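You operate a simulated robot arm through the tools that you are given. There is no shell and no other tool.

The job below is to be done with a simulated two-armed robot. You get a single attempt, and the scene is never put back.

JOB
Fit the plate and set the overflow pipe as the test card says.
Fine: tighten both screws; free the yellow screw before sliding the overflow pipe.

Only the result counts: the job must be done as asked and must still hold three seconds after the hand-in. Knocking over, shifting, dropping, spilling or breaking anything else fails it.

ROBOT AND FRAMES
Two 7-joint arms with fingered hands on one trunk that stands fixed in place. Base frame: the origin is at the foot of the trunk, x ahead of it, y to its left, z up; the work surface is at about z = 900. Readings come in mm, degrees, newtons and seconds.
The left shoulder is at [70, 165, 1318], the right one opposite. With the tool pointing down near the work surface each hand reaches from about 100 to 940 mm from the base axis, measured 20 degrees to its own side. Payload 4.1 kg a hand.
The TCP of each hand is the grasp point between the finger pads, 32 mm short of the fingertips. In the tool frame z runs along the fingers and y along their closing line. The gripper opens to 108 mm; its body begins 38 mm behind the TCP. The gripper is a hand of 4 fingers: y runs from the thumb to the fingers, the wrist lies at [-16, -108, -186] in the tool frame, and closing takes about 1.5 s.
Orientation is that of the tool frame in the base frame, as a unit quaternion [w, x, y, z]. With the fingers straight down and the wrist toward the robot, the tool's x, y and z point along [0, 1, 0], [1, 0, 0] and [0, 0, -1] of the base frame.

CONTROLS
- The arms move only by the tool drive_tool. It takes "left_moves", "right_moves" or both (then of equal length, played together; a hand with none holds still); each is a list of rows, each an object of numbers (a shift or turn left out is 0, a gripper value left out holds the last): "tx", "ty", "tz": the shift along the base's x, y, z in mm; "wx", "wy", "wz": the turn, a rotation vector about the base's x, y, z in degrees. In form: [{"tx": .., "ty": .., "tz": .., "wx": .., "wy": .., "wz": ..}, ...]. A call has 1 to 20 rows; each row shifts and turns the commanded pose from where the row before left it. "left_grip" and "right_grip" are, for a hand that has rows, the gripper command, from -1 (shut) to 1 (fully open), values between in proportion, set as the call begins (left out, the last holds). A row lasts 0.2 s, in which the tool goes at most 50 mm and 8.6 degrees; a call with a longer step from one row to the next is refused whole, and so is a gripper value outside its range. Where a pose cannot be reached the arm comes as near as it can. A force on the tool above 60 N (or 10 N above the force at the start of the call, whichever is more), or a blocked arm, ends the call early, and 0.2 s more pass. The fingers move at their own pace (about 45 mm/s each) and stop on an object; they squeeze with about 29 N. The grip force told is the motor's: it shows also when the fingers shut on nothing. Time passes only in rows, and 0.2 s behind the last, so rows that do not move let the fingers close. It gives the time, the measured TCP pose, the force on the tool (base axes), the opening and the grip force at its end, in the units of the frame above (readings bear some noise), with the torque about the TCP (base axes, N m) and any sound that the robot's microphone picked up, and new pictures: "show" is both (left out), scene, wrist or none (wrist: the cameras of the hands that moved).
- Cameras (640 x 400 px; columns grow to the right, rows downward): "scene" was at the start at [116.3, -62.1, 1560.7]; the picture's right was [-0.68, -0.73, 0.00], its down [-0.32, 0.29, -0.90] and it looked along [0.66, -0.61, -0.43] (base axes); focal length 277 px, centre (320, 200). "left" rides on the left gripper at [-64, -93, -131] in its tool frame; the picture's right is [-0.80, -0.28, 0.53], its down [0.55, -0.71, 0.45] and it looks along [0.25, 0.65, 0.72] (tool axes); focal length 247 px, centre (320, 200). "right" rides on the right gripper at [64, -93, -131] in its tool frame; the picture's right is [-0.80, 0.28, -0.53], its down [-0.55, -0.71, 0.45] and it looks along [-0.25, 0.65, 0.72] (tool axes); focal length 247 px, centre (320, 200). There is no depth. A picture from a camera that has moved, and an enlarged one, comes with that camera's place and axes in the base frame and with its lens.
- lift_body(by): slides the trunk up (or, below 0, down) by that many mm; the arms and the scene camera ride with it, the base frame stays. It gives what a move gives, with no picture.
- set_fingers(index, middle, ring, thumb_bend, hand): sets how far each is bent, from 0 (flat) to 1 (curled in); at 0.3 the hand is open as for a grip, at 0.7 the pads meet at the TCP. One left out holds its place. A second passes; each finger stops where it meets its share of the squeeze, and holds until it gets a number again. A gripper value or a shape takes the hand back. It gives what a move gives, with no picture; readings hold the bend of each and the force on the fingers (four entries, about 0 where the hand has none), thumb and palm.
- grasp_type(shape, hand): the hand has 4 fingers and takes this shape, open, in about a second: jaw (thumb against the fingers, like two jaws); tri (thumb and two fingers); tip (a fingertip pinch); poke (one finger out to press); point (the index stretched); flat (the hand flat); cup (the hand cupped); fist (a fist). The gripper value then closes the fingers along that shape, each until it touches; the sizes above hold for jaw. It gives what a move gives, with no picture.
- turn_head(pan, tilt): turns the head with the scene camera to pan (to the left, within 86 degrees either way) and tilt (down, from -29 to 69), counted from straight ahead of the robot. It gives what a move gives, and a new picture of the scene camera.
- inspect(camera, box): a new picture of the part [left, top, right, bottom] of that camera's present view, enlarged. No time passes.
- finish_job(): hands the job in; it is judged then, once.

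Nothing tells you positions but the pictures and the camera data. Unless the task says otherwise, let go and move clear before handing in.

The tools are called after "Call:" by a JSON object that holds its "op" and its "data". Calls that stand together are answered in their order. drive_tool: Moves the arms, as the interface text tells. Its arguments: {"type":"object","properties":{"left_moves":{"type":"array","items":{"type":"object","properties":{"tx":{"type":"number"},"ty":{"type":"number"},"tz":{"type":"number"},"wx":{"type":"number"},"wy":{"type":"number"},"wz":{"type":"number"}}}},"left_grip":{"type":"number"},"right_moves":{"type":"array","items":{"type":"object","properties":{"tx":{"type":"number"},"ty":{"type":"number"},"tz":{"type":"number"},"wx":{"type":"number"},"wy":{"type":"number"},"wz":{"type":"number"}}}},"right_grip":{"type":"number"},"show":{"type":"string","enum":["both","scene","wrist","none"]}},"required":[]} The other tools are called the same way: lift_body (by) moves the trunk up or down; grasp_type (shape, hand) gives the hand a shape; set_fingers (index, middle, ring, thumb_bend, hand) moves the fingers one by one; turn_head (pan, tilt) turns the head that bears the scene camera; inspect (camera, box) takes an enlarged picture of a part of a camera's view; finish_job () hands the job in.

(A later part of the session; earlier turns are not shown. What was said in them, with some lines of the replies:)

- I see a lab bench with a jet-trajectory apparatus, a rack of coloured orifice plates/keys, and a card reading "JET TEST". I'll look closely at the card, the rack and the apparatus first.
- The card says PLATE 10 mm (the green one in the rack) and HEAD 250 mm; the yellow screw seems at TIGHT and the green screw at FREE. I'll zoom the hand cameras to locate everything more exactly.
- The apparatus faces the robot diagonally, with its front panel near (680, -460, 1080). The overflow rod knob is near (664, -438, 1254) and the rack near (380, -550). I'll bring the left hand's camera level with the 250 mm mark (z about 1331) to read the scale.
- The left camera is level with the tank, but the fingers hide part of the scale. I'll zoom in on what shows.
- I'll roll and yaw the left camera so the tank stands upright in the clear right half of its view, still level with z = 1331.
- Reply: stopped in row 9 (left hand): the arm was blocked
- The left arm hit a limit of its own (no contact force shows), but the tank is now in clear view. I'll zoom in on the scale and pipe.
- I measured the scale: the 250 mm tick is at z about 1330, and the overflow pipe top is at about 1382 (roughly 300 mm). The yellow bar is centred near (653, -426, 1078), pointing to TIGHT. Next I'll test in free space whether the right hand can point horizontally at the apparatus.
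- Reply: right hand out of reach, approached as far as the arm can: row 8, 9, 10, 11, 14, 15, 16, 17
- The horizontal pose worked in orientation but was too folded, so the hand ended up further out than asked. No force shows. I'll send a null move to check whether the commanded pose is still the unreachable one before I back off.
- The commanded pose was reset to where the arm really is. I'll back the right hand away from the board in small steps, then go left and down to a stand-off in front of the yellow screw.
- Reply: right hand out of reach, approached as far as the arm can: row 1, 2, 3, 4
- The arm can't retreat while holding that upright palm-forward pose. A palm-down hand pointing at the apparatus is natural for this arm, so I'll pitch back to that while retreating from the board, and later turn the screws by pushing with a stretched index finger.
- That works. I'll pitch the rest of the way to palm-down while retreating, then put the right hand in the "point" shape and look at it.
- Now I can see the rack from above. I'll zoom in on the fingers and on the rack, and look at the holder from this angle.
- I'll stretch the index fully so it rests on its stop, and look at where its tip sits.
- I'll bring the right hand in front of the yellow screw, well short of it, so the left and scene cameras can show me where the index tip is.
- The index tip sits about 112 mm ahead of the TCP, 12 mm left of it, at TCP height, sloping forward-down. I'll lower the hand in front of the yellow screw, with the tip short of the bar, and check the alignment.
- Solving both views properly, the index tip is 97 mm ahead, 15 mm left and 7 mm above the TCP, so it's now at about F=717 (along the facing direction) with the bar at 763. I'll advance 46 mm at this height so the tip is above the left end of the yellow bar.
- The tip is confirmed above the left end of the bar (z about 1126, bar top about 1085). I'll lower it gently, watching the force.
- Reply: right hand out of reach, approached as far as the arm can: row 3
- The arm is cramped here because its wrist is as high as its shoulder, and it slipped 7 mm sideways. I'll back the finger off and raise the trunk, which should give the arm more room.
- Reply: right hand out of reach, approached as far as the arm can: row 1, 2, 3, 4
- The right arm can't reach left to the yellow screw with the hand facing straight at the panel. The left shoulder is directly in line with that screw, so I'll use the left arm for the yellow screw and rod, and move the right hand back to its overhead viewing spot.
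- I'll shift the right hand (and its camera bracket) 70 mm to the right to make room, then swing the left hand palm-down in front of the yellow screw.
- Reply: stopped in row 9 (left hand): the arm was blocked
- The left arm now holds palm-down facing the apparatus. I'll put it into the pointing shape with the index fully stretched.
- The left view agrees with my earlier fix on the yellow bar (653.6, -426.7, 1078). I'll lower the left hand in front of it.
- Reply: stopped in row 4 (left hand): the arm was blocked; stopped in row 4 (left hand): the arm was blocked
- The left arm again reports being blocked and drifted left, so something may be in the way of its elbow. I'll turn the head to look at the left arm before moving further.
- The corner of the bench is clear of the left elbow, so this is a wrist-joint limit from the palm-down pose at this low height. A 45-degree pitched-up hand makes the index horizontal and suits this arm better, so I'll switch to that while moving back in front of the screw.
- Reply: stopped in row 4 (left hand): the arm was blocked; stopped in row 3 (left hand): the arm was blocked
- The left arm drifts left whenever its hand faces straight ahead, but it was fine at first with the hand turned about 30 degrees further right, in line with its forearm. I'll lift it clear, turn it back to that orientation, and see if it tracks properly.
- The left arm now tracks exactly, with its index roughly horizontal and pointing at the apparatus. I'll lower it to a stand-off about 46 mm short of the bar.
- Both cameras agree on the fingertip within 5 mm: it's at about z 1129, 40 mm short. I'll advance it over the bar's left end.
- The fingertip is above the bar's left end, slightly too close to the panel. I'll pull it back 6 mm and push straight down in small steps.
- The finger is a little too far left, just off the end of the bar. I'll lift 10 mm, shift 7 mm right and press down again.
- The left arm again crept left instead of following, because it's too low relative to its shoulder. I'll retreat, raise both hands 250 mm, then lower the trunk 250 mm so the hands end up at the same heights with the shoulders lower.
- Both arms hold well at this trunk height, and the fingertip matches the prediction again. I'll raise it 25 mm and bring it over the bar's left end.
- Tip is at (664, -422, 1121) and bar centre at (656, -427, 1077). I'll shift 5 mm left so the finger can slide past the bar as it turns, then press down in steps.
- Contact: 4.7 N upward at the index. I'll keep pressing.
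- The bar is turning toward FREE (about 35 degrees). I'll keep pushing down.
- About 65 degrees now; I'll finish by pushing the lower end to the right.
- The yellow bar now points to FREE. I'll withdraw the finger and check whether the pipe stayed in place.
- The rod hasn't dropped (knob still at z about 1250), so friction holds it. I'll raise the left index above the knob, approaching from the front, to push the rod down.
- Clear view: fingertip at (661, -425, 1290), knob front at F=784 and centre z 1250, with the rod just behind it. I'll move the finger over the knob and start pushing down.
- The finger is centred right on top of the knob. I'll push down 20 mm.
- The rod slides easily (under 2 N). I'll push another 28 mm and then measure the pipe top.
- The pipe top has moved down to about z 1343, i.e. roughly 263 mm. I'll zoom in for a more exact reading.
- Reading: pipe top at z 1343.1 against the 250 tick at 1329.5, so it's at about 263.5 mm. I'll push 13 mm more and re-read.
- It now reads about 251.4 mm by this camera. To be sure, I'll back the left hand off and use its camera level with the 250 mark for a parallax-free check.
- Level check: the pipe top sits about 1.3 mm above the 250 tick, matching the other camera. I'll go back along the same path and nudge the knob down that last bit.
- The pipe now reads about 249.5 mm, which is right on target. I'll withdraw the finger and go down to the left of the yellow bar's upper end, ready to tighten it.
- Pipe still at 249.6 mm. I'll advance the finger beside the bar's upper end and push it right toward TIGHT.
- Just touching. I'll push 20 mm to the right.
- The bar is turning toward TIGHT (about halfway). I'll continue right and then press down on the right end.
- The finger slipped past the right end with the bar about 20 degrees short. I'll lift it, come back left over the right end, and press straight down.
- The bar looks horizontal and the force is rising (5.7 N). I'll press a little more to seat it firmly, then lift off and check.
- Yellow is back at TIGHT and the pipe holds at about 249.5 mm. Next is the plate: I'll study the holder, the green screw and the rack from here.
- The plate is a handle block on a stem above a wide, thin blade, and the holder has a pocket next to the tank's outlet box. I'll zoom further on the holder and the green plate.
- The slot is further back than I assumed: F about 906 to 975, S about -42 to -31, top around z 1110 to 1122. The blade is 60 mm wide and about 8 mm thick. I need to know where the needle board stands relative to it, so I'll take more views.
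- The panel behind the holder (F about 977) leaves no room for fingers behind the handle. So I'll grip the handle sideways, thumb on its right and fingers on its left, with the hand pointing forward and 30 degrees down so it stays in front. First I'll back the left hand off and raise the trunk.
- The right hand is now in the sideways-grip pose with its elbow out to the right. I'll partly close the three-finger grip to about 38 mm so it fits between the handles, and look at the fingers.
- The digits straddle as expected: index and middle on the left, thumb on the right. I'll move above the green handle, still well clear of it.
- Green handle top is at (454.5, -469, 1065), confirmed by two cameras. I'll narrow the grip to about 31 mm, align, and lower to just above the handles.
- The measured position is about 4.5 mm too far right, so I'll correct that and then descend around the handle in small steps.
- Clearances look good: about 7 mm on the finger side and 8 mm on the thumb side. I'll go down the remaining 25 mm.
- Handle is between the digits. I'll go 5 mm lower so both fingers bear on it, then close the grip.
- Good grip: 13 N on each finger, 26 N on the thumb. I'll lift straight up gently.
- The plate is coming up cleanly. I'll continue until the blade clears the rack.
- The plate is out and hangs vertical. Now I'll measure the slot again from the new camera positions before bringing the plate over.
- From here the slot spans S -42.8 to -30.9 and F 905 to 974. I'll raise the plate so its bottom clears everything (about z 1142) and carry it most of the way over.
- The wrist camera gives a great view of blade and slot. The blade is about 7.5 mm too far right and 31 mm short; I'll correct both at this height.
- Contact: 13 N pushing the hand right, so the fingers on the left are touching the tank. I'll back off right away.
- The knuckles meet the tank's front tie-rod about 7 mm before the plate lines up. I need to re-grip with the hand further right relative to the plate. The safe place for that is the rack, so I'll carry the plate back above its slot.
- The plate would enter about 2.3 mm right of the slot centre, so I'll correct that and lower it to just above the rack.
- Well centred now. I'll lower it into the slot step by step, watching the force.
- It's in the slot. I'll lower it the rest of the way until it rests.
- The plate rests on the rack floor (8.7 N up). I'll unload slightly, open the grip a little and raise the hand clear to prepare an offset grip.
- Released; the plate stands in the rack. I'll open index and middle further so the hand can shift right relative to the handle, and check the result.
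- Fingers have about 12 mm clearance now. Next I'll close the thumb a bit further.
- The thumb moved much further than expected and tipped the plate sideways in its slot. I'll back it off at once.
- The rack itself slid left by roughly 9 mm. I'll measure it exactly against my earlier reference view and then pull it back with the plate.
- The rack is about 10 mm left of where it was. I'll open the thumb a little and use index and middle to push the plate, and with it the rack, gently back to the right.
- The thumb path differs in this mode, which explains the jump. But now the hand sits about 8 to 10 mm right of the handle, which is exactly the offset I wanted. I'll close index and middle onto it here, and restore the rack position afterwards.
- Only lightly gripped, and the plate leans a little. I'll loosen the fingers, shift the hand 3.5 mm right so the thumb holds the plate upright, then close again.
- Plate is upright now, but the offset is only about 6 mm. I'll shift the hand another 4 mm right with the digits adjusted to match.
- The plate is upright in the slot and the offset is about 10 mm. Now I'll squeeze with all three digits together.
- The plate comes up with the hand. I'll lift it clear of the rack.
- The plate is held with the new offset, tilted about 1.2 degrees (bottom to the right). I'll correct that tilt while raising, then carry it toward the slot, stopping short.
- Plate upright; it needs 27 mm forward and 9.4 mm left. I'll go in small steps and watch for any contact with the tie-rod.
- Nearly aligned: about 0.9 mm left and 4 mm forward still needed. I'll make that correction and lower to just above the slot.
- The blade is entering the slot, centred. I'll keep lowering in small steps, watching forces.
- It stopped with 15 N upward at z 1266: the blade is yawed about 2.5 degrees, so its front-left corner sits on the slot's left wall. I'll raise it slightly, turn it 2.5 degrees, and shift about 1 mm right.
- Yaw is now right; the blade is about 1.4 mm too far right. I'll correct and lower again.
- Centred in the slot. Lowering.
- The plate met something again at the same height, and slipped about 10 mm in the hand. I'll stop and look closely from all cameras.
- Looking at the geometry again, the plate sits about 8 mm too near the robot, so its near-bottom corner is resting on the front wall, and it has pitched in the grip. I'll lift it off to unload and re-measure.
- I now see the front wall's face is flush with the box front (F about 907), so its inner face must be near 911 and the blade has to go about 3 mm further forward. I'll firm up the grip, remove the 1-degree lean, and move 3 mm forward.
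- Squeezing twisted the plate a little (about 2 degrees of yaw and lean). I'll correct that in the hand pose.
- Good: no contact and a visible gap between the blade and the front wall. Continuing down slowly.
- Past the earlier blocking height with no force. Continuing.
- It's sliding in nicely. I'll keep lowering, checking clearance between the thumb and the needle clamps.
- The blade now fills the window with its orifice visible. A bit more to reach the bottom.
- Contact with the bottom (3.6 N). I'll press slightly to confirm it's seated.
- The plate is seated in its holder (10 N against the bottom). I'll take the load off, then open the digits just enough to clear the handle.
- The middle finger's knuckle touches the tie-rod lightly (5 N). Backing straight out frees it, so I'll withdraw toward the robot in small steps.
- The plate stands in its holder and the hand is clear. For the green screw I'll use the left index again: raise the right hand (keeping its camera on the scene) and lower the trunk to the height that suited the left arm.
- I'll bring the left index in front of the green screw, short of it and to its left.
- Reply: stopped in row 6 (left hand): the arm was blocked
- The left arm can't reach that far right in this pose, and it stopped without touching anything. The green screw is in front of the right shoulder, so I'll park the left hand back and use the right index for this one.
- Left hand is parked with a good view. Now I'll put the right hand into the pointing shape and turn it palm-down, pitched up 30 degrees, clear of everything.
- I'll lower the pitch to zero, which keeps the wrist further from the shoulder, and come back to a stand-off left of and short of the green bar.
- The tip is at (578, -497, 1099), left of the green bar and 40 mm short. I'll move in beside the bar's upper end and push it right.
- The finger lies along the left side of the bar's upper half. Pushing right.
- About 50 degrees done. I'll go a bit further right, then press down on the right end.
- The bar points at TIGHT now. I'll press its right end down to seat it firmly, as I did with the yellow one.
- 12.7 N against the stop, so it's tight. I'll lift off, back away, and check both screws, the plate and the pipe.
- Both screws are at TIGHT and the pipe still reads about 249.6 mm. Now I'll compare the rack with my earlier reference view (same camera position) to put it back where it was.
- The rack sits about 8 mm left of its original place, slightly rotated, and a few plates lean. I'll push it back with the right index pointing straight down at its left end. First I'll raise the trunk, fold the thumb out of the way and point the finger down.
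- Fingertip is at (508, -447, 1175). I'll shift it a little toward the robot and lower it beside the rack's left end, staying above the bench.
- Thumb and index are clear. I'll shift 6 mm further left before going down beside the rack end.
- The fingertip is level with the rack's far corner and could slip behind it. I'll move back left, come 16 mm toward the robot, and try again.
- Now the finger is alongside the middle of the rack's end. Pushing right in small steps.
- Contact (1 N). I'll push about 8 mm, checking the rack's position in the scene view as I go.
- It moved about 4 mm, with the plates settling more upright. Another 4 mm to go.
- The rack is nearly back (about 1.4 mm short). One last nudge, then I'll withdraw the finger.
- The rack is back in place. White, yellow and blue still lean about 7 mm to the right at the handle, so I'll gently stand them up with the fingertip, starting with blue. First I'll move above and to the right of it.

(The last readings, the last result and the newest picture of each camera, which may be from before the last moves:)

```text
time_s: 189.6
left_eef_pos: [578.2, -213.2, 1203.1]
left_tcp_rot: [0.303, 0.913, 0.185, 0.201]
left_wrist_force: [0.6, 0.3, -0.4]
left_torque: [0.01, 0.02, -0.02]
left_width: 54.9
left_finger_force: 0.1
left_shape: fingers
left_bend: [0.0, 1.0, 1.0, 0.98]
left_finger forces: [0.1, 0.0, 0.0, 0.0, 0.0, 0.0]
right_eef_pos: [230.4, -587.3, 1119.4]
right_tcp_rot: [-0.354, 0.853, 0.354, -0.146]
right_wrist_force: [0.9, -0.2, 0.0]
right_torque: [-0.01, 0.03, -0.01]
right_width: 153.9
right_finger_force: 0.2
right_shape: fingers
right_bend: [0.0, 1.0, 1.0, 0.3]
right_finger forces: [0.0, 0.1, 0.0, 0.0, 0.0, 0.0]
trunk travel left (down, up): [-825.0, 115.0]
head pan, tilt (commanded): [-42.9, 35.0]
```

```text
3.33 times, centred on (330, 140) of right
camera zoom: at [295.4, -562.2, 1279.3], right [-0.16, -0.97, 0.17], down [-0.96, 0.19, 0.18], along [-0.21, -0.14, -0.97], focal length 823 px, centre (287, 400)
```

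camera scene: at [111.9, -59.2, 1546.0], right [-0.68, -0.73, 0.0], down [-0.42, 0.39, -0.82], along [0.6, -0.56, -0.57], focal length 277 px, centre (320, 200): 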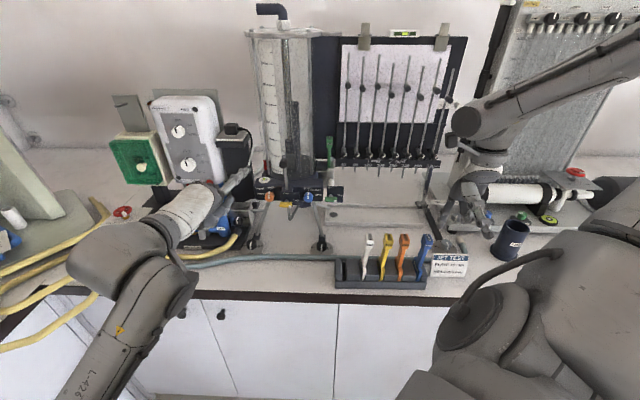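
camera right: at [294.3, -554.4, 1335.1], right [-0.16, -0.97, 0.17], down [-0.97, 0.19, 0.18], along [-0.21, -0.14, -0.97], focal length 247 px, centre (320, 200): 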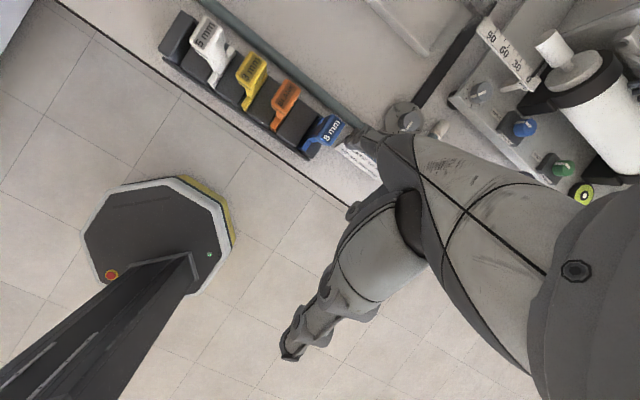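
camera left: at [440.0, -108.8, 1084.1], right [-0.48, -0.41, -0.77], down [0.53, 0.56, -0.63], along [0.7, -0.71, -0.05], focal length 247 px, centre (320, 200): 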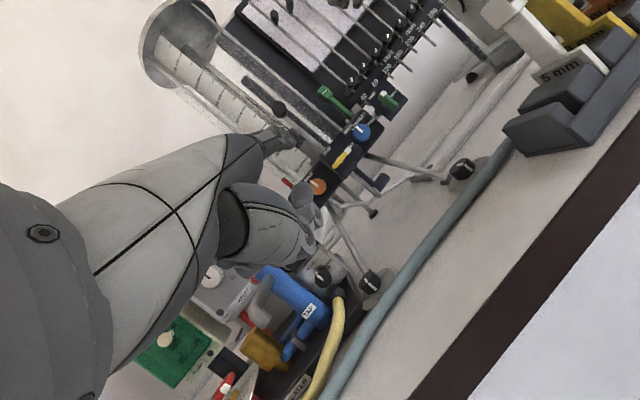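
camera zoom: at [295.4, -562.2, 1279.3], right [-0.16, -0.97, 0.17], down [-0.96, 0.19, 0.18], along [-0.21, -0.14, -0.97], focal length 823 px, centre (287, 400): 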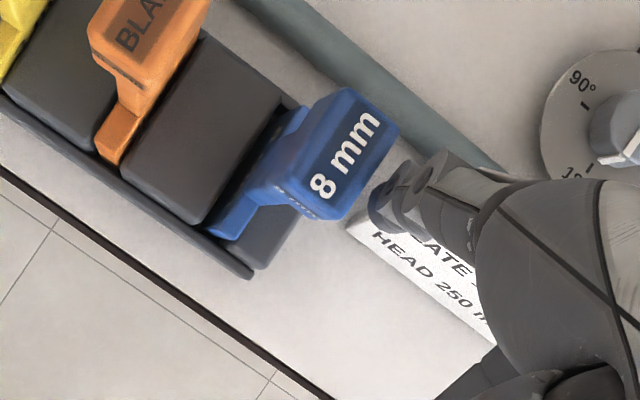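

Call:
{"op": "drive_tool", "data": {"right_moves": [{"tx": 1.4, "ty": 1.4}, {"tx": 1.4, "ty": 1.4}, {"tx": 1.4, "ty": 1.4}], "show": "none"}}

Call:
{"op": "inspect", "data": {"camera": "scene", "box": [380, 210, 460, 280]}}

```text
time_s: 190.4
left_eef_pos: [578.3, -213.4, 1201.7]
left_tcp_rot: [0.304, 0.912, 0.186, 0.202]
left_wrist_force: [0.1, 0.0, -0.9]
left_torque: [0.0, -0.01, -0.01]
left_width: 54.9
left_finger_force: 0.1
left_shape: fingers
left_bend: [0.0, 1.0, 1.0, 0.98]
left_finger forces: [0.0, 0.0, 0.0, 0.1, 0.0, 0.1]
right_eef_pos: [237.0, -585.0, 1120.0]
right_tcp_rot: [-0.354, 0.853, 0.354, -0.146]
right_wrist_force: [0.3, -1.0, -0.1]
right_torque: [0.02, 0.04, 0.0]
right_width: 153.7
right_finger_force: 0.1
right_shape: fingers
right_bend: [0.0, 1.0, 1.0, 0.3]
right_finger forces: [0.0, 0.0, 0.0, 0.0, 0.1, 0.1]
trunk travel left (down, up): [-825.0, 115.0]
head pan, tilt (commanded): [-42.9, 35.0]
```

```text
5.71 times, centred on (420, 245) of scene
camera zoom: at [113.5, -59.5, 1545.8], right [-0.68, -0.73, 0.0], down [-0.42, 0.39, -0.82], along [0.6, -0.56, -0.57], focal length 1585 px, centre (-251, -57)
```

zoom: 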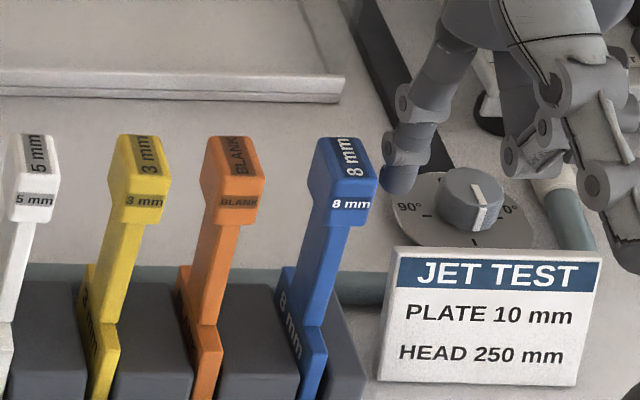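

Blue is upright now. I'll withdraw to the right and up, then do the same for yellow.

Call:
{"op": "drive_tool", "data": {"right_moves": [{"tx": -3, "ty": -3}, {"tx": -3, "ty": -3}, {"tz": 25}, {"tz": 35}, {"tx": 25, "ty": 25}, {"tx": 25, "ty": 25}], "show": "none"}}

Call:
{"op": "inspect", "data": {"camera": "scene", "box": [340, 200, 460, 280]}}

Call:
{"op": "inspect", "data": {"camera": "right", "box": [160, 60, 400, 220]}}

```text
time_s: 191.8
left_eef_pos: [578.6, -213.0, 1201.8]
left_tcp_rot: [0.305, 0.912, 0.186, 0.201]
left_wrist_force: [0.0, -0.3, -0.4]
left_torque: [-0.01, -0.01, 0.01]
left_width: 55.2
left_finger_force: 0.1
left_shape: fingers
left_bend: [0.0, 1.0, 1.0, 0.98]
left_finger forces: [0.0, 0.0, 0.0, 0.0, 0.1, 0.0]
right_eef_pos: [281.1, -540.4, 1181.7]
right_tcp_rot: [-0.355, 0.853, 0.353, -0.147]
right_wrist_force: [-0.2, 0.8, -0.1]
right_torque: [0.03, 0.03, 0.01]
right_width: 153.6
right_finger_force: 0.0
right_shape: fingers
right_bend: [0.0, 1.0, 1.0, 0.3]
right_finger forces: [0.0, 0.1, 0.0, 0.0, 0.1, 0.1]
trunk travel left (down, up): [-825.0, 115.0]
head pan, tilt (commanded): [-42.9, 35.0]
```

```text
5.00 times, centred on (400, 240) of scene
camera zoom: at [114.7, -59.4, 1545.7], right [-0.68, -0.73, 0.0], down [-0.42, 0.39, -0.82], along [0.6, -0.56, -0.57], focal length 1387 px, centre (-80, 0)
```

zoom: 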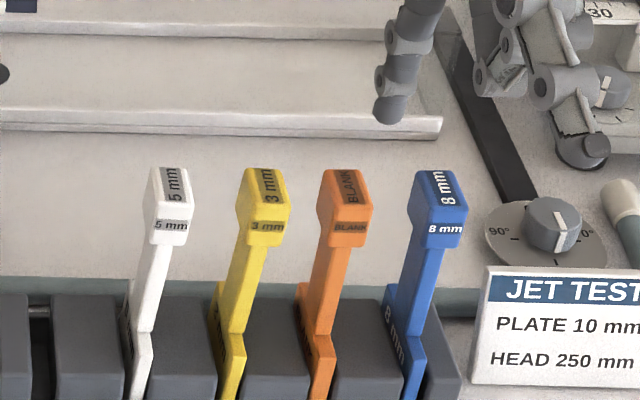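

```text
2.50 times, centred on (280, 140) of right
camera zoom: at [346.0, -515.2, 1340.5], right [-0.16, -0.97, 0.17], down [-0.96, 0.19, 0.18], along [-0.21, -0.14, -0.97], focal length 617 px, centre (420, 350)
```

zoom: 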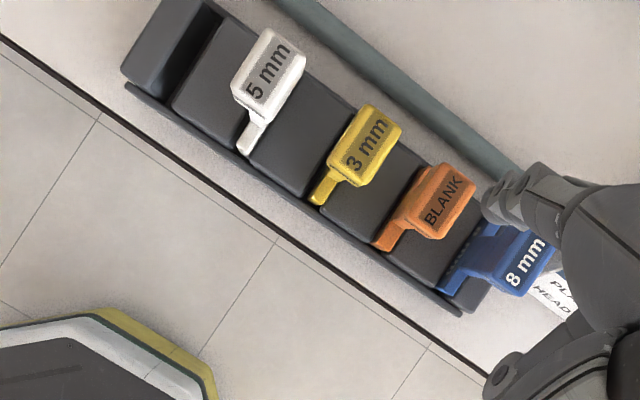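

Yellow and white lean right by 7 to 9 mm; orange and blue are upright. I'll place the finger in the gap right of yellow.

Call:
{"op": "drive_tool", "data": {"right_moves": [{"tx": 8.4, "ty": 12.6}, {"tx": 8.4, "ty": 12.6}, {"tz": -15}, {"tz": -12}], "show": "none"}}

Call:
{"op": "inspect", "data": {"camera": "scene", "box": [340, 200, 460, 280]}}

Call:
{"op": "inspect", "data": {"camera": "right", "box": [220, 60, 400, 200]}}

```text
time_s: 192.8
left_eef_pos: [579.0, -213.0, 1200.5]
left_tcp_rot: [0.304, 0.912, 0.186, 0.202]
left_wrist_force: [-0.1, -0.2, 0.8]
left_torque: [-0.01, 0.01, -0.01]
left_width: 55.3
left_finger_force: 0.1
left_shape: fingers
left_bend: [0.0, 1.0, 1.0, 0.98]
left_finger forces: [0.0, 0.1, 0.0, 0.0, 0.0, 0.0]
right_eef_pos: [296.0, -515.5, 1153.0]
right_tcp_rot: [-0.354, 0.854, 0.353, -0.146]
right_wrist_force: [0.8, -0.4, -0.7]
right_torque: [-0.03, -0.01, -0.01]
right_width: 153.9
right_finger_force: 0.1
right_shape: fingers
right_bend: [0.0, 1.0, 1.0, 0.3]
right_finger forces: [0.1, 0.0, 0.0, 0.0, 0.0, 0.0]
trunk travel left (down, up): [-825.0, 115.0]
head pan, tilt (commanded): [-42.9, 35.0]
```

```text
5.00 times, centred on (400, 240) of scene
camera zoom: at [114.0, -59.9, 1545.8], right [-0.68, -0.73, 0.0], down [-0.42, 0.39, -0.82], along [0.6, -0.56, -0.57], focal length 1387 px, centre (-80, 0)
```

zoom: 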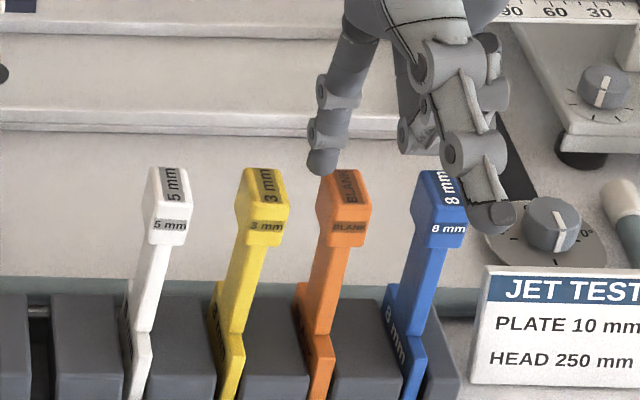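

```text
2.86 times, centred on (310, 130) of right
camera zoom: at [361.3, -490.0, 1312.2], right [-0.16, -0.97, 0.17], down [-0.96, 0.19, 0.18], along [-0.21, -0.14, -0.97], focal length 706 px, centre (349, 400)
```

zoom: 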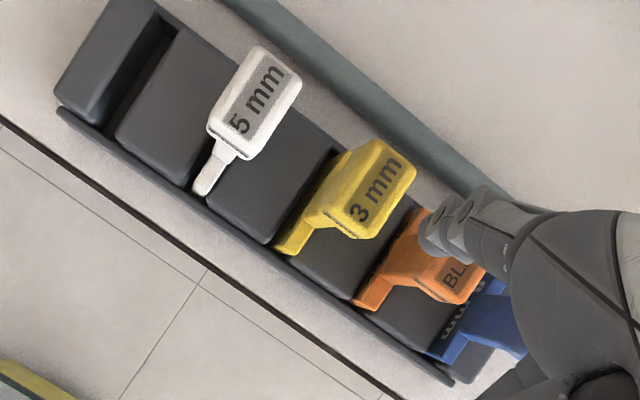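

Call:
{"op": "drive_tool", "data": {"right_moves": [{"tx": 0.9, "ty": 0.9, "tz": -10}, {"tz": -12}, {"tz": -12}], "show": "none"}}

Call:
{"op": "inspect", "data": {"camera": "scene", "box": [340, 200, 460, 280]}}

Call:
{"op": "inspect", "data": {"camera": "right", "box": [220, 60, 400, 200]}}

```text
time_s: 193.6
left_eef_pos: [577.4, -213.1, 1202.5]
left_tcp_rot: [0.303, 0.912, 0.186, 0.202]
left_wrist_force: [-0.5, -0.4, -0.5]
left_torque: [-0.03, 0.0, -0.01]
left_width: 55.1
left_finger_force: 0.1
left_shape: fingers
left_bend: [0.0, 1.0, 1.0, 0.98]
left_finger forces: [0.0, 0.0, 0.1, 0.1, 0.0, 0.0]
right_eef_pos: [296.2, -514.4, 1119.8]
right_tcp_rot: [-0.354, 0.854, 0.353, -0.146]
right_wrist_force: [-0.1, 0.2, -0.2]
right_torque: [-0.01, -0.02, 0.01]
right_width: 153.7
right_finger_force: 0.1
right_shape: fingers
right_bend: [0.0, 1.0, 1.0, 0.3]
right_finger forces: [0.0, 0.0, 0.0, 0.0, 0.1, 0.1]
trunk travel left (down, up): [-825.0, 115.0]
head pan, tilt (commanded): [-42.9, 35.0]
```

```text
5.00 times, centred on (400, 240) of scene
camera zoom: at [113.5, -59.5, 1545.8], right [-0.68, -0.73, 0.0], down [-0.42, 0.39, -0.82], along [0.6, -0.56, -0.57], focal length 1387 px, centre (-80, 0)
```

zoom: 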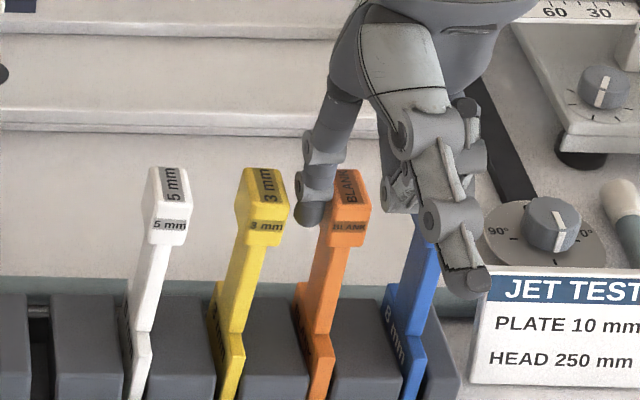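

```text
2.86 times, centred on (310, 130) of right
camera zoom: at [361.2, -488.3, 1278.0], right [-0.16, -0.97, 0.17], down [-0.96, 0.19, 0.18], along [-0.21, -0.14, -0.97], focal length 706 px, centre (349, 400)
```

zoom: 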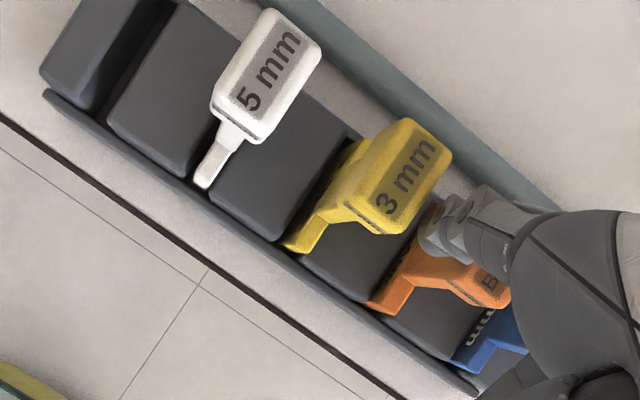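

Call:
{"op": "drive_tool", "data": {"right_moves": [{"tx": 1.4, "ty": 1.4}, {"tx": 1.4, "ty": 1.4}, {"tx": 1.4, "ty": 1.4}, {"tx": 0.7, "ty": 0.7}], "show": "none"}}

Call:
{"op": "inspect", "data": {"camera": "scene", "box": [340, 200, 460, 280]}}

```text
time_s: 194.6
left_eef_pos: [578.2, -213.2, 1202.2]
left_tcp_rot: [0.304, 0.912, 0.186, 0.202]
left_wrist_force: [-0.4, -0.2, -0.1]
left_torque: [0.01, 0.03, 0.02]
left_width: 54.9
left_finger_force: 0.1
left_shape: fingers
left_bend: [0.0, 1.0, 1.0, 0.98]
left_finger forces: [0.1, 0.0, 0.0, 0.0, 0.1, 0.1]
right_eef_pos: [301.3, -511.3, 1119.0]
right_tcp_rot: [-0.355, 0.853, 0.354, -0.146]
right_wrist_force: [0.4, -0.8, -0.5]
right_torque: [0.0, 0.01, -0.03]
right_width: 153.8
right_finger_force: 0.0
right_shape: fingers
right_bend: [0.0, 1.0, 1.0, 0.3]
right_finger forces: [0.1, 0.0, 0.0, 0.1, 0.0, 0.1]
trunk travel left (down, up): [-825.0, 115.0]
head pan, tilt (commanded): [-42.9, 35.0]
```

```text
5.00 times, centred on (400, 240) of scene
camera zoom: at [113.5, -59.4, 1545.8], right [-0.68, -0.73, 0.0], down [-0.42, 0.39, -0.82], along [0.6, -0.56, -0.57], focal length 1387 px, centre (-80, 0)
```

zoom: 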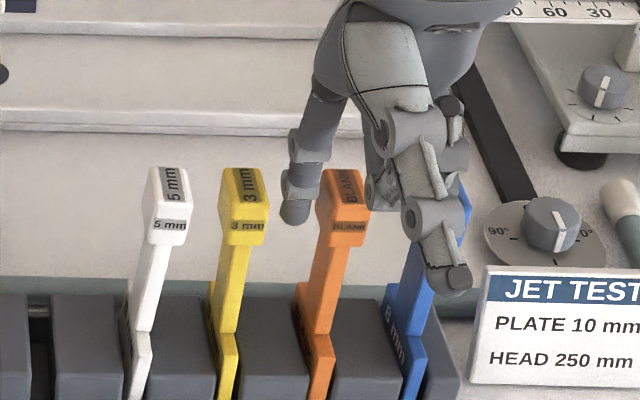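

Yellow is upright. Now white: I'll go up and over to the gap right of the white handle.

Call:
{"op": "drive_tool", "data": {"right_moves": [{"tz": 20}, {"tz": 30}, {"tx": 16, "ty": 16}, {"tx": 16, "ty": 16}, {"tz": -15}], "show": "none"}}

Call:
{"op": "inspect", "data": {"camera": "scene", "box": [330, 215, 410, 275]}}

Call:
{"op": "inspect", "data": {"camera": "right", "box": [220, 60, 400, 200]}}

```text
time_s: 195.8
left_eef_pos: [576.4, -212.8, 1202.2]
left_tcp_rot: [0.304, 0.912, 0.186, 0.202]
left_wrist_force: [0.5, 0.7, -0.5]
left_torque: [0.03, -0.03, 0.03]
left_width: 55.3
left_finger_force: 0.0
left_shape: fingers
left_bend: [0.0, 1.0, 1.0, 0.98]
left_finger forces: [0.0, 0.1, 0.0, 0.0, 0.1, 0.0]
right_eef_pos: [333.2, -477.5, 1154.4]
right_tcp_rot: [-0.354, 0.853, 0.354, -0.146]
right_wrist_force: [-0.1, -0.6, 0.7]
right_torque: [-0.02, 0.01, 0.0]
right_width: 153.6
right_finger_force: 0.1
right_shape: fingers
right_bend: [0.0, 1.0, 1.0, 0.3]
right_finger forces: [0.0, 0.0, 0.0, 0.0, 0.0, 0.0]
trunk travel left (down, up): [-825.0, 115.0]
head pan, tilt (commanded): [-42.9, 35.0]
```

```text
6.67 times, centred on (370, 245) of scene
camera zoom: at [112.9, -59.6, 1545.9], right [-0.68, -0.73, 0.0], down [-0.42, 0.39, -0.82], along [0.6, -0.56, -0.57], focal length 1849 px, centre (-13, -100)
```

zoom: 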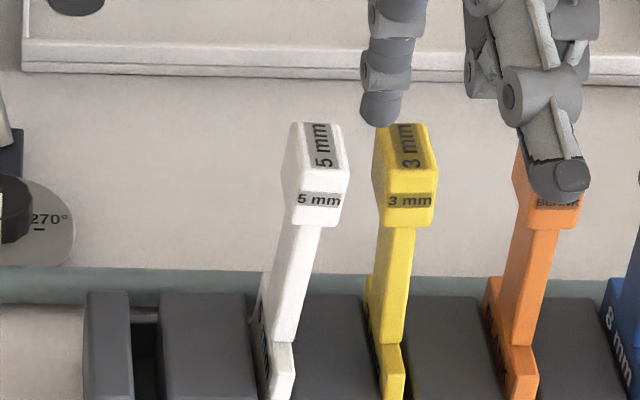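

```text
2.86 times, centred on (310, 130) of right
camera zoom: at [398.2, -452.8, 1313.7], right [-0.16, -0.97, 0.17], down [-0.97, 0.19, 0.18], along [-0.21, -0.14, -0.97], focal length 706 px, centre (349, 400)
```

zoom: 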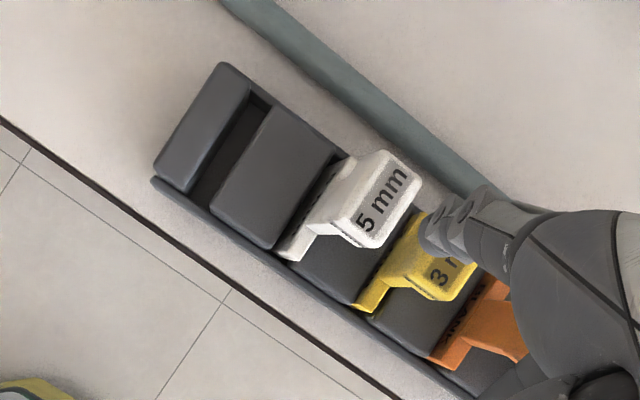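

The gap beside white is too narrow for the finger. Instead I'll rest the fingertip lightly on top of the white handle and drag it left about 8 mm.

Call:
{"op": "drive_tool", "data": {"right_moves": [{"tx": 6.5, "ty": 6.5}, {"tx": 6.5, "ty": 6.5}, {"tz": -5}], "show": "none"}}

Call:
{"op": "inspect", "data": {"camera": "scene", "box": [330, 215, 410, 275]}}

Call:
{"op": "inspect", "data": {"camera": "right", "box": [240, 70, 380, 190]}}

```text
time_s: 196.6
left_eef_pos: [577.4, -212.8, 1202.2]
left_tcp_rot: [0.304, 0.912, 0.186, 0.202]
left_wrist_force: [-0.5, -0.3, 0.1]
left_torque: [-0.03, 0.01, 0.0]
left_width: 55.1
left_finger_force: 0.1
left_shape: fingers
left_bend: [0.0, 1.0, 1.0, 0.98]
left_finger forces: [0.0, 0.0, 0.0, 0.0, 0.0, 0.1]
right_eef_pos: [347.5, -463.0, 1148.5]
right_tcp_rot: [-0.355, 0.853, 0.354, -0.146]
right_wrist_force: [0.0, 0.2, 0.4]
right_torque: [0.0, 0.01, 0.01]
right_width: 153.6
right_finger_force: 0.1
right_shape: fingers
right_bend: [0.0, 1.0, 1.0, 0.3]
right_finger forces: [0.0, 0.0, 0.0, 0.0, 0.1, 0.1]
trunk travel left (down, up): [-825.0, 115.0]
head pan, tilt (commanded): [-42.9, 35.0]
```

```text
6.67 times, centred on (370, 245) of scene
camera zoom: at [113.4, -59.6, 1545.8], right [-0.68, -0.73, 0.0], down [-0.42, 0.39, -0.82], along [0.6, -0.56, -0.57], focal length 1849 px, centre (-13, -100)
```

zoom: 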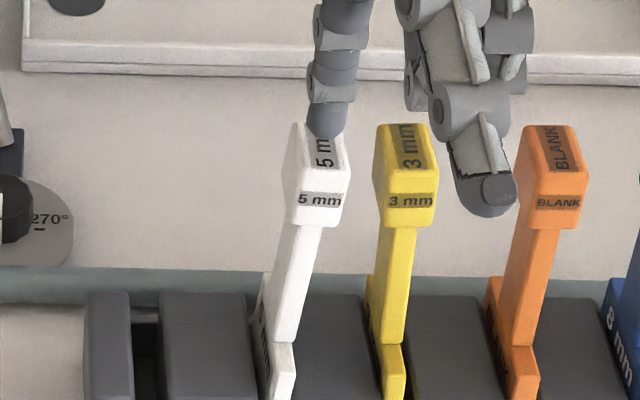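

```text
3.33 times, centred on (310, 130) of right
camera zoom: at [412.1, -438.6, 1307.8], right [-0.16, -0.97, 0.17], down [-0.96, 0.19, 0.18], along [-0.21, -0.14, -0.97], focal length 823 px, centre (353, 433)
```

zoom: 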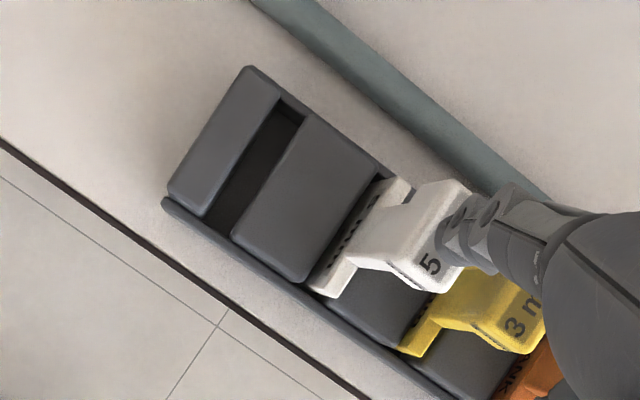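

Call:
{"op": "drive_tool", "data": {"right_moves": [{"tz": -4}, {"tz": -2}, {"tz": -1.5}], "show": "none"}}

Call:
{"op": "drive_tool", "data": {"right_moves": [{"tz": -1.5}, {"tz": -1}], "show": "none"}}

Call:
{"op": "inspect", "data": {"camera": "scene", "box": [330, 215, 410, 275]}}

```text
time_s: 197.4
left_eef_pos: [578.5, -211.9, 1202.5]
left_tcp_rot: [0.304, 0.912, 0.186, 0.202]
left_wrist_force: [-0.4, 0.5, 0.0]
left_torque: [-0.04, 0.02, 0.03]
left_width: 55.1
left_finger_force: 0.0
left_shape: fingers
left_bend: [0.0, 1.0, 1.0, 0.98]
left_finger forces: [0.0, 0.0, 0.0, 0.0, 0.1, 0.0]
right_eef_pos: [347.0, -464.7, 1140.4]
right_tcp_rot: [-0.355, 0.853, 0.354, -0.146]
right_wrist_force: [0.8, -0.1, 0.2]
right_torque: [0.0, -0.03, 0.03]
right_width: 153.6
right_finger_force: 0.1
right_shape: fingers
right_bend: [0.0, 1.0, 1.0, 0.3]
right_finger forces: [0.1, 0.1, 0.1, 0.1, 0.1, 0.0]
trunk travel left (down, up): [-825.0, 115.0]
head pan, tilt (commanded): [-42.9, 35.0]
```

```text
time_s: 198.0
left_eef_pos: [578.0, -212.2, 1203.7]
left_tcp_rot: [0.305, 0.912, 0.185, 0.202]
left_wrist_force: [-0.5, -0.1, -0.3]
left_torque: [-0.01, -0.02, -0.03]
left_width: 55.0
left_finger_force: 0.1
left_shape: fingers
left_bend: [0.0, 1.0, 1.0, 0.98]
left_finger forces: [0.0, 0.0, 0.0, 0.0, 0.0, 0.0]
right_eef_pos: [345.4, -463.4, 1139.9]
right_tcp_rot: [-0.353, 0.853, 0.354, -0.146]
right_wrist_force: [-1.5, 0.4, 10.3]
right_torque: [-0.46, -0.7, 0.0]
right_width: 154.7
right_finger_force: 5.6
right_shape: fingers
right_bend: [0.0, 1.0, 1.0, 0.3]
right_finger forces: [10.4, 0.0, 0.0, 0.0, 0.0, 0.1]
trunk travel left (down, up): [-825.0, 115.0]
head pan, tilt (commanded): [-42.9, 35.0]
```

```text
6.67 times, centred on (370, 245) of scene
camera zoom: at [112.3, -58.1, 1546.1], right [-0.68, -0.73, 0.0], down [-0.42, 0.39, -0.82], along [0.6, -0.56, -0.57], focal length 1849 px, centre (-13, -100)
```

zoom: 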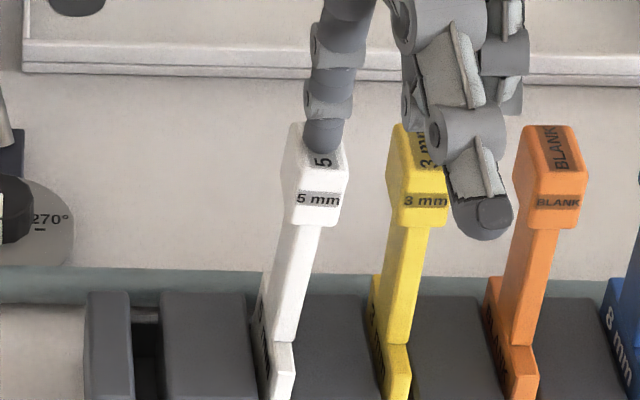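

10 N is more than I want, and something brushed the yellow plate. I'll ease off to a light touch first.

Call:
{"op": "drive_tool", "data": {"right_moves": [{"tz": 1.5}, {"tz": 0}], "show": "none"}}

Call:
{"op": "inspect", "data": {"camera": "left", "box": [440, 0, 640, 160]}}

Call:
{"op": "inspect", "data": {"camera": "right", "box": [240, 70, 420, 220]}}

```text
time_s: 198.6
left_eef_pos: [577.7, -212.1, 1202.9]
left_tcp_rot: [0.304, 0.912, 0.186, 0.201]
left_wrist_force: [-1.0, 0.0, -0.3]
left_torque: [-0.02, -0.02, -0.03]
left_width: 55.1
left_finger_force: 0.1
left_shape: fingers
left_bend: [0.0, 1.0, 1.0, 0.98]
left_finger forces: [0.0, 0.1, 0.0, 0.1, 0.0, 0.0]
right_eef_pos: [347.9, -464.3, 1140.4]
right_tcp_rot: [-0.355, 0.853, 0.353, -0.145]
right_wrist_force: [0.9, 0.4, 1.5]
right_torque: [-0.09, -0.12, 0.03]
right_width: 154.5
right_finger_force: 0.4
right_shape: fingers
right_bend: [0.0, 1.0, 1.0, 0.3]
right_finger forces: [1.4, 0.0, 0.0, 0.0, 0.0, 0.1]
trunk travel left (down, up): [-825.0, 115.0]
head pan, tilt (commanded): [-42.9, 35.0]
```

```text
2.50 times, centred on (540, 80) of left
camera zoom: at [440.1, -109.8, 1223.9], right [-0.48, -0.41, -0.77], down [0.53, 0.57, -0.63], along [0.7, -0.71, -0.05], focal length 617 px, centre (-230, 500)
```

zoom: 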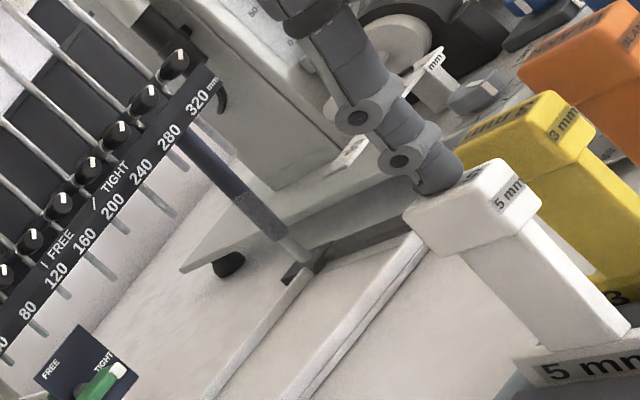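

```text
2.67 times, centred on (330, 145) of right
camera zoom: at [411.8, -438.8, 1299.8], right [-0.16, -0.97, 0.17], down [-0.96, 0.19, 0.18], along [-0.21, -0.14, -0.97], focal length 659 px, centre (293, 347)
```

zoom: 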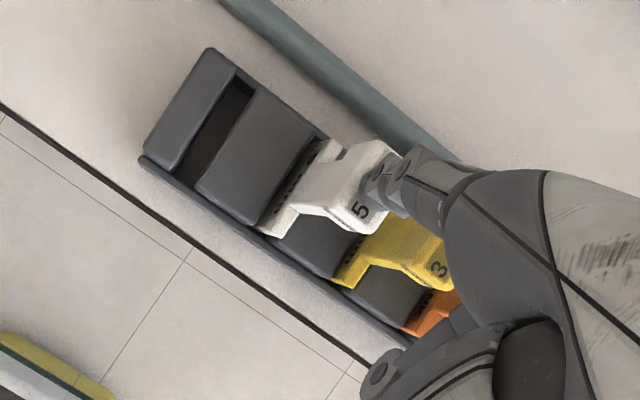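

Light contact now (1.4 N). Dragging left about 8 mm.

Call:
{"op": "drive_tool", "data": {"right_moves": [{"tx": 1.4, "ty": 1.4, "tz": -0.3}, {"tx": 1.4, "ty": 1.4, "tz": -0.2}, {"tx": 1.4, "ty": 1.4}, {"tx": 1.4, "ty": 1.4}], "show": "none"}}

Call:
{"op": "inspect", "data": {"camera": "scene", "box": [330, 215, 410, 275]}}

```text
time_s: 199.6
left_eef_pos: [577.0, -211.6, 1202.4]
left_tcp_rot: [0.304, 0.912, 0.186, 0.202]
left_wrist_force: [-0.8, -0.8, -0.3]
left_torque: [-0.01, 0.01, -0.02]
left_width: 55.2
left_finger_force: 0.0
left_shape: fingers
left_bend: [0.0, 1.0, 1.0, 0.98]
left_finger forces: [0.0, 0.0, 0.0, 0.1, 0.0, 0.0]
right_eef_pos: [353.5, -457.5, 1139.4]
right_tcp_rot: [-0.354, 0.853, 0.354, -0.146]
right_wrist_force: [-0.2, 1.2, 2.8]
right_torque: [-0.09, -0.21, 0.06]
right_width: 154.2
right_finger_force: 1.2
right_shape: fingers
right_bend: [0.0, 1.0, 1.0, 0.3]
right_finger forces: [2.5, 0.0, 0.0, 0.0, 0.0, 0.1]
trunk travel left (down, up): [-825.0, 115.0]
head pan, tilt (commanded): [-42.9, 35.0]
```

```text
6.67 times, centred on (370, 245) of scene
camera zoom: at [113.2, -59.0, 1545.9], right [-0.68, -0.73, 0.0], down [-0.42, 0.39, -0.82], along [0.6, -0.56, -0.57], focal length 1849 px, centre (-13, -100)
```

zoom: 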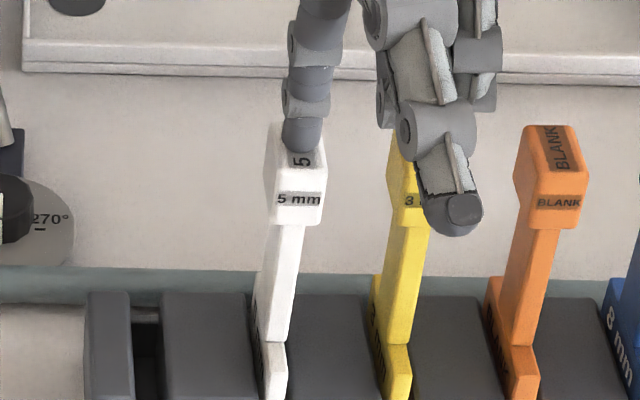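

Call:
{"op": "drive_tool", "data": {"right_moves": [{"tx": 1.3, "ty": 1.3}, {"tz": 4}, {"tz": 20}, {"tz": 30}], "show": "none"}}

Call:
{"op": "inspect", "data": {"camera": "scene", "box": [330, 215, 450, 285]}}

Call:
{"op": "inspect", "data": {"camera": "right", "box": [220, 60, 420, 220]}}

```text
time_s: 200.6
left_eef_pos: [578.0, -211.3, 1202.8]
left_tcp_rot: [0.304, 0.912, 0.187, 0.203]
left_wrist_force: [0.0, -1.3, 0.1]
left_torque: [-0.01, 0.0, 0.02]
left_width: 55.1
left_finger_force: 0.0
left_shape: fingers
left_bend: [0.0, 1.0, 1.0, 0.98]
left_finger forces: [0.0, 0.0, 0.0, 0.1, 0.0, 0.0]
right_eef_pos: [352.3, -457.6, 1194.9]
right_tcp_rot: [-0.354, 0.853, 0.355, -0.147]
right_wrist_force: [-0.3, 0.5, -0.3]
right_torque: [-0.02, -0.04, 0.02]
right_width: 153.7
right_finger_force: 0.1
right_shape: fingers
right_bend: [0.0, 1.0, 1.0, 0.3]
right_finger forces: [0.0, 0.0, 0.0, 0.0, 0.0, 0.0]
trunk travel left (down, up): [-825.0, 115.0]
head pan, tilt (commanded): [-42.9, 35.0]
```

```text
5.33 times, centred on (390, 250) of scene
camera zoom: at [112.6, -58.2, 1545.9], right [-0.68, -0.73, 0.0], down [-0.42, 0.39, -0.82], along [0.6, -0.56, -0.57], focal length 1479 px, centre (-53, -67)
```

zoom: 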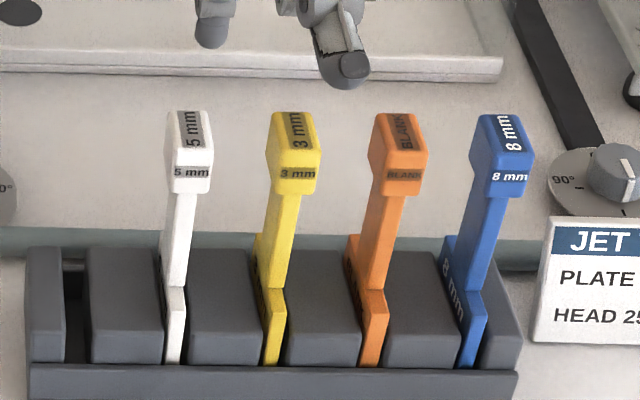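

```text
2.50 times, centred on (320, 140) of right
camera zoom: at [416.8, -431.3, 1354.5], right [-0.16, -0.97, 0.17], down [-0.96, 0.19, 0.18], along [-0.21, -0.14, -0.97], focal length 617 px, centre (320, 350)
```

zoom: 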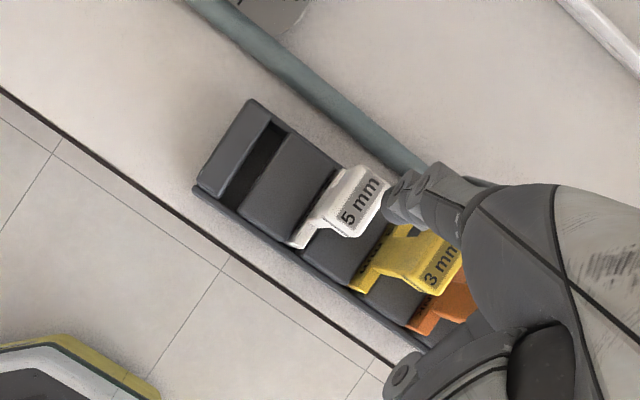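

All four plates now stand upright and evenly spaced in the rack. I'll raise the right hand clear and do a final check of everything.

Call:
{"op": "drive_tool", "data": {"right_moves": [{"tz": 40}, {"tz": 40}, {"tx": -15, "ty": -15, "tz": 40}, {"tx": -20, "ty": -20, "tz": 40}, {"tx": -20, "ty": -20, "tz": 30}], "left_moves": [{"tx": 0, "ty": 10, "tz": 10}, {"tx": -5, "ty": 15, "tz": 10}, {"tx": -5, "ty": 15, "tz": 10}, {"tx": -5, "ty": 15, "tz": 10}, {"tx": -5, "ty": 15, "tz": 10}], "show": "both"}}

Call:
{"op": "inspect", "data": {"camera": "scene", "box": [250, 130, 360, 220]}}

Call:
{"op": "inspect", "data": {"camera": "scene", "box": [250, 60, 340, 140]}}

Call:
{"op": "inspect", "data": {"camera": "left", "box": [320, 0, 560, 200]}}

```text
time_s: 201.8
left_eef_pos: [557.1, -143.1, 1253.8]
left_tcp_rot: [0.304, 0.912, 0.187, 0.203]
left_wrist_force: [-0.4, -0.2, 1.1]
left_torque: [0.01, -0.01, 0.01]
left_width: 55.2
left_finger_force: 0.0
left_shape: fingers
left_bend: [0.0, 1.0, 1.0, 0.98]
left_finger forces: [0.0, 0.1, 0.1, 0.1, 0.0, 0.0]
right_eef_pos: [295.9, -510.5, 1385.5]
right_tcp_rot: [-0.353, 0.854, 0.354, -0.146]
right_wrist_force: [0.0, -0.3, -0.3]
right_torque: [-0.02, -0.01, 0.02]
right_width: 153.8
right_finger_force: 0.0
right_shape: fingers
right_bend: [0.0, 1.0, 1.0, 0.3]
right_finger forces: [0.1, 0.0, 0.0, 0.0, 0.0, 0.1]
trunk travel left (down, up): [-825.0, 115.0]
head pan, tilt (commanded): [-42.9, 35.0]
camera scene: at [112.0, -58.3, 1545.9], right [-0.68, -0.73, 0.0], down [-0.42, 0.39, -0.82], along [0.6, -0.56, -0.57], focal length 277 px, centre (320, 200)
camera right: at [361.0, -485.1, 1545.5], right [-0.16, -0.97, 0.17], down [-0.97, 0.19, 0.18], along [-0.21, -0.14, -0.97], focal length 247 px, centre (320, 200)
camera left: at [419.3, -40.0, 1276.0], right [-0.48, -0.41, -0.77], down [0.53, 0.56, -0.63], along [0.7, -0.71, -0.05], focal length 247 px, centre (320, 200)
```

scene: 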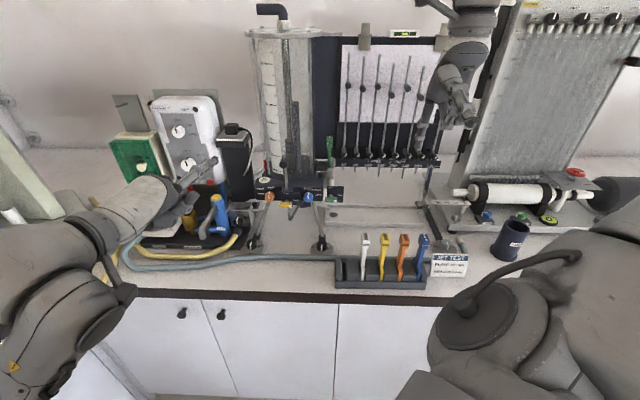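
right: 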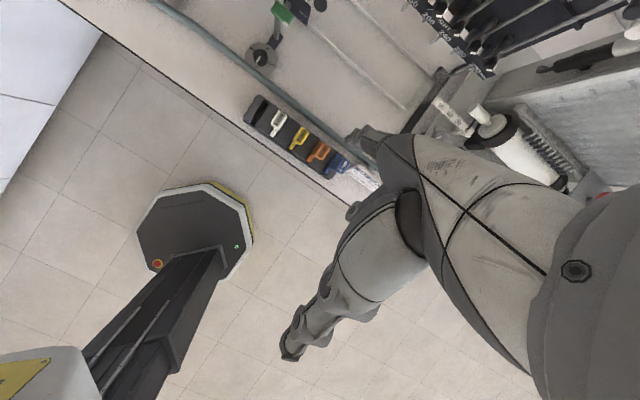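
left: 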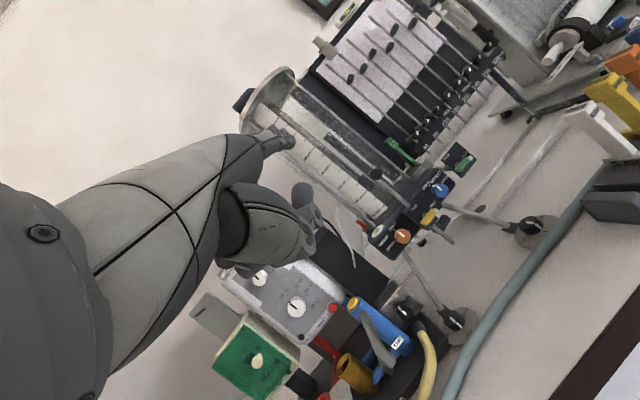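

```text
4.44 times, centred on (305, 175) of scene
camera zoom: at [112.0, -58.3, 1545.9], right [-0.68, -0.73, 0.0], down [-0.42, 0.39, -0.82], along [0.6, -0.56, -0.57], focal length 1233 px, centre (387, 311)
```

zoom: 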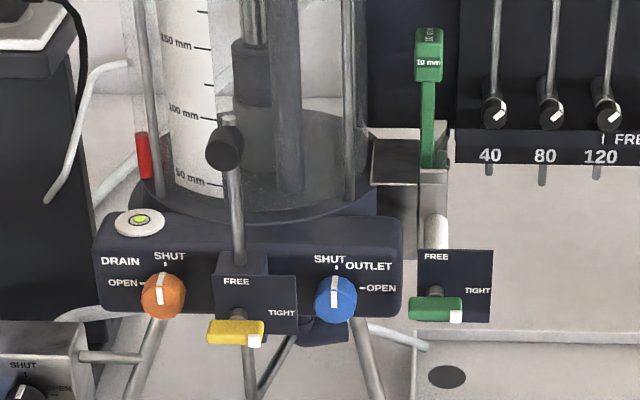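

```text
5.00 times, centred on (295, 100) of scene
camera zoom: at [112.0, -58.3, 1545.9], right [-0.68, -0.73, 0.0], down [-0.42, 0.39, -0.82], along [0.6, -0.56, -0.57], focal length 1387 px, centre (445, 700)
```

zoom: 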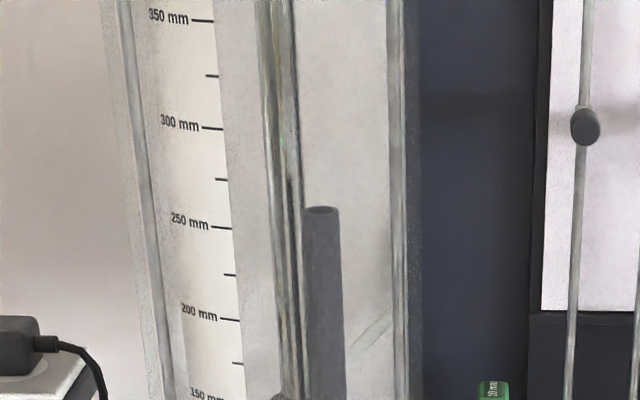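

```text
2.00 times, centred on (440, 100) of left
camera zoom: at [419.3, -40.0, 1276.0], right [-0.48, -0.41, -0.77], down [0.53, 0.56, -0.63], along [0.7, -0.71, -0.05], focal length 494 px, centre (80, 400)
```

zoom: 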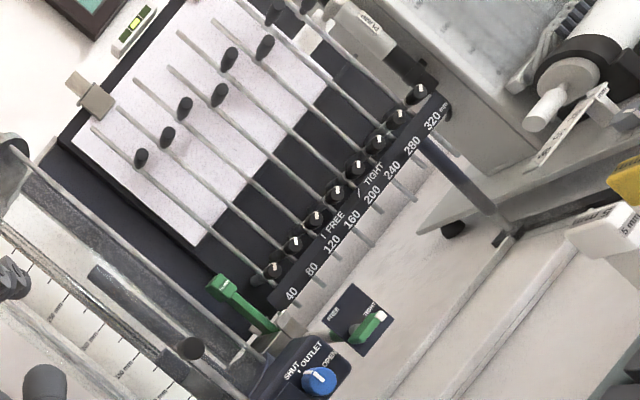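

Everything checks out: the 10 mm plate is seated in its holder, green and yellow screws are both at TIGHT, and the overflow pipe reads about 249.5 mm. The rack and the other plates stand in place, and both hands are clear. I'm handing in the job.

Call:
{"op": "finish_job", "data": {}}

```text
The job is handed in.
```

I fitted the 10 mm plate and set the overflow pipe to the card's 250 mm head, with both screws tight. The job is handed in, but the result was not reported back. The plate rack did slip and had to be put back along the way, which might count against it.

- **Overflow pipe:** I turned the yellow screw to FREE, pushed the pipe down from about 300 mm, and turned the screw back to TIGHT. It read about 249.5 mm against the scale in the last check.
- **Plate:** The green 10 mm plate is seated at the bottom of its holder. The green screw is turned to TIGHT against its stop.
- **Rack:** While I was re-gripping the plate, the rack slid about 8–10 mm to the left and some of the other plates leaned. I pushed it back to within about 2 mm of where it started. The other four plates are upright again to within about 3–4 mm at the handle.
- **Contact with the tank:** The right hand pressed a tank tie-rod with about 13 N, and later with about 5 N. I saw no shift of the tank afterwards.

Both hands were clear of the equipment at hand-in.
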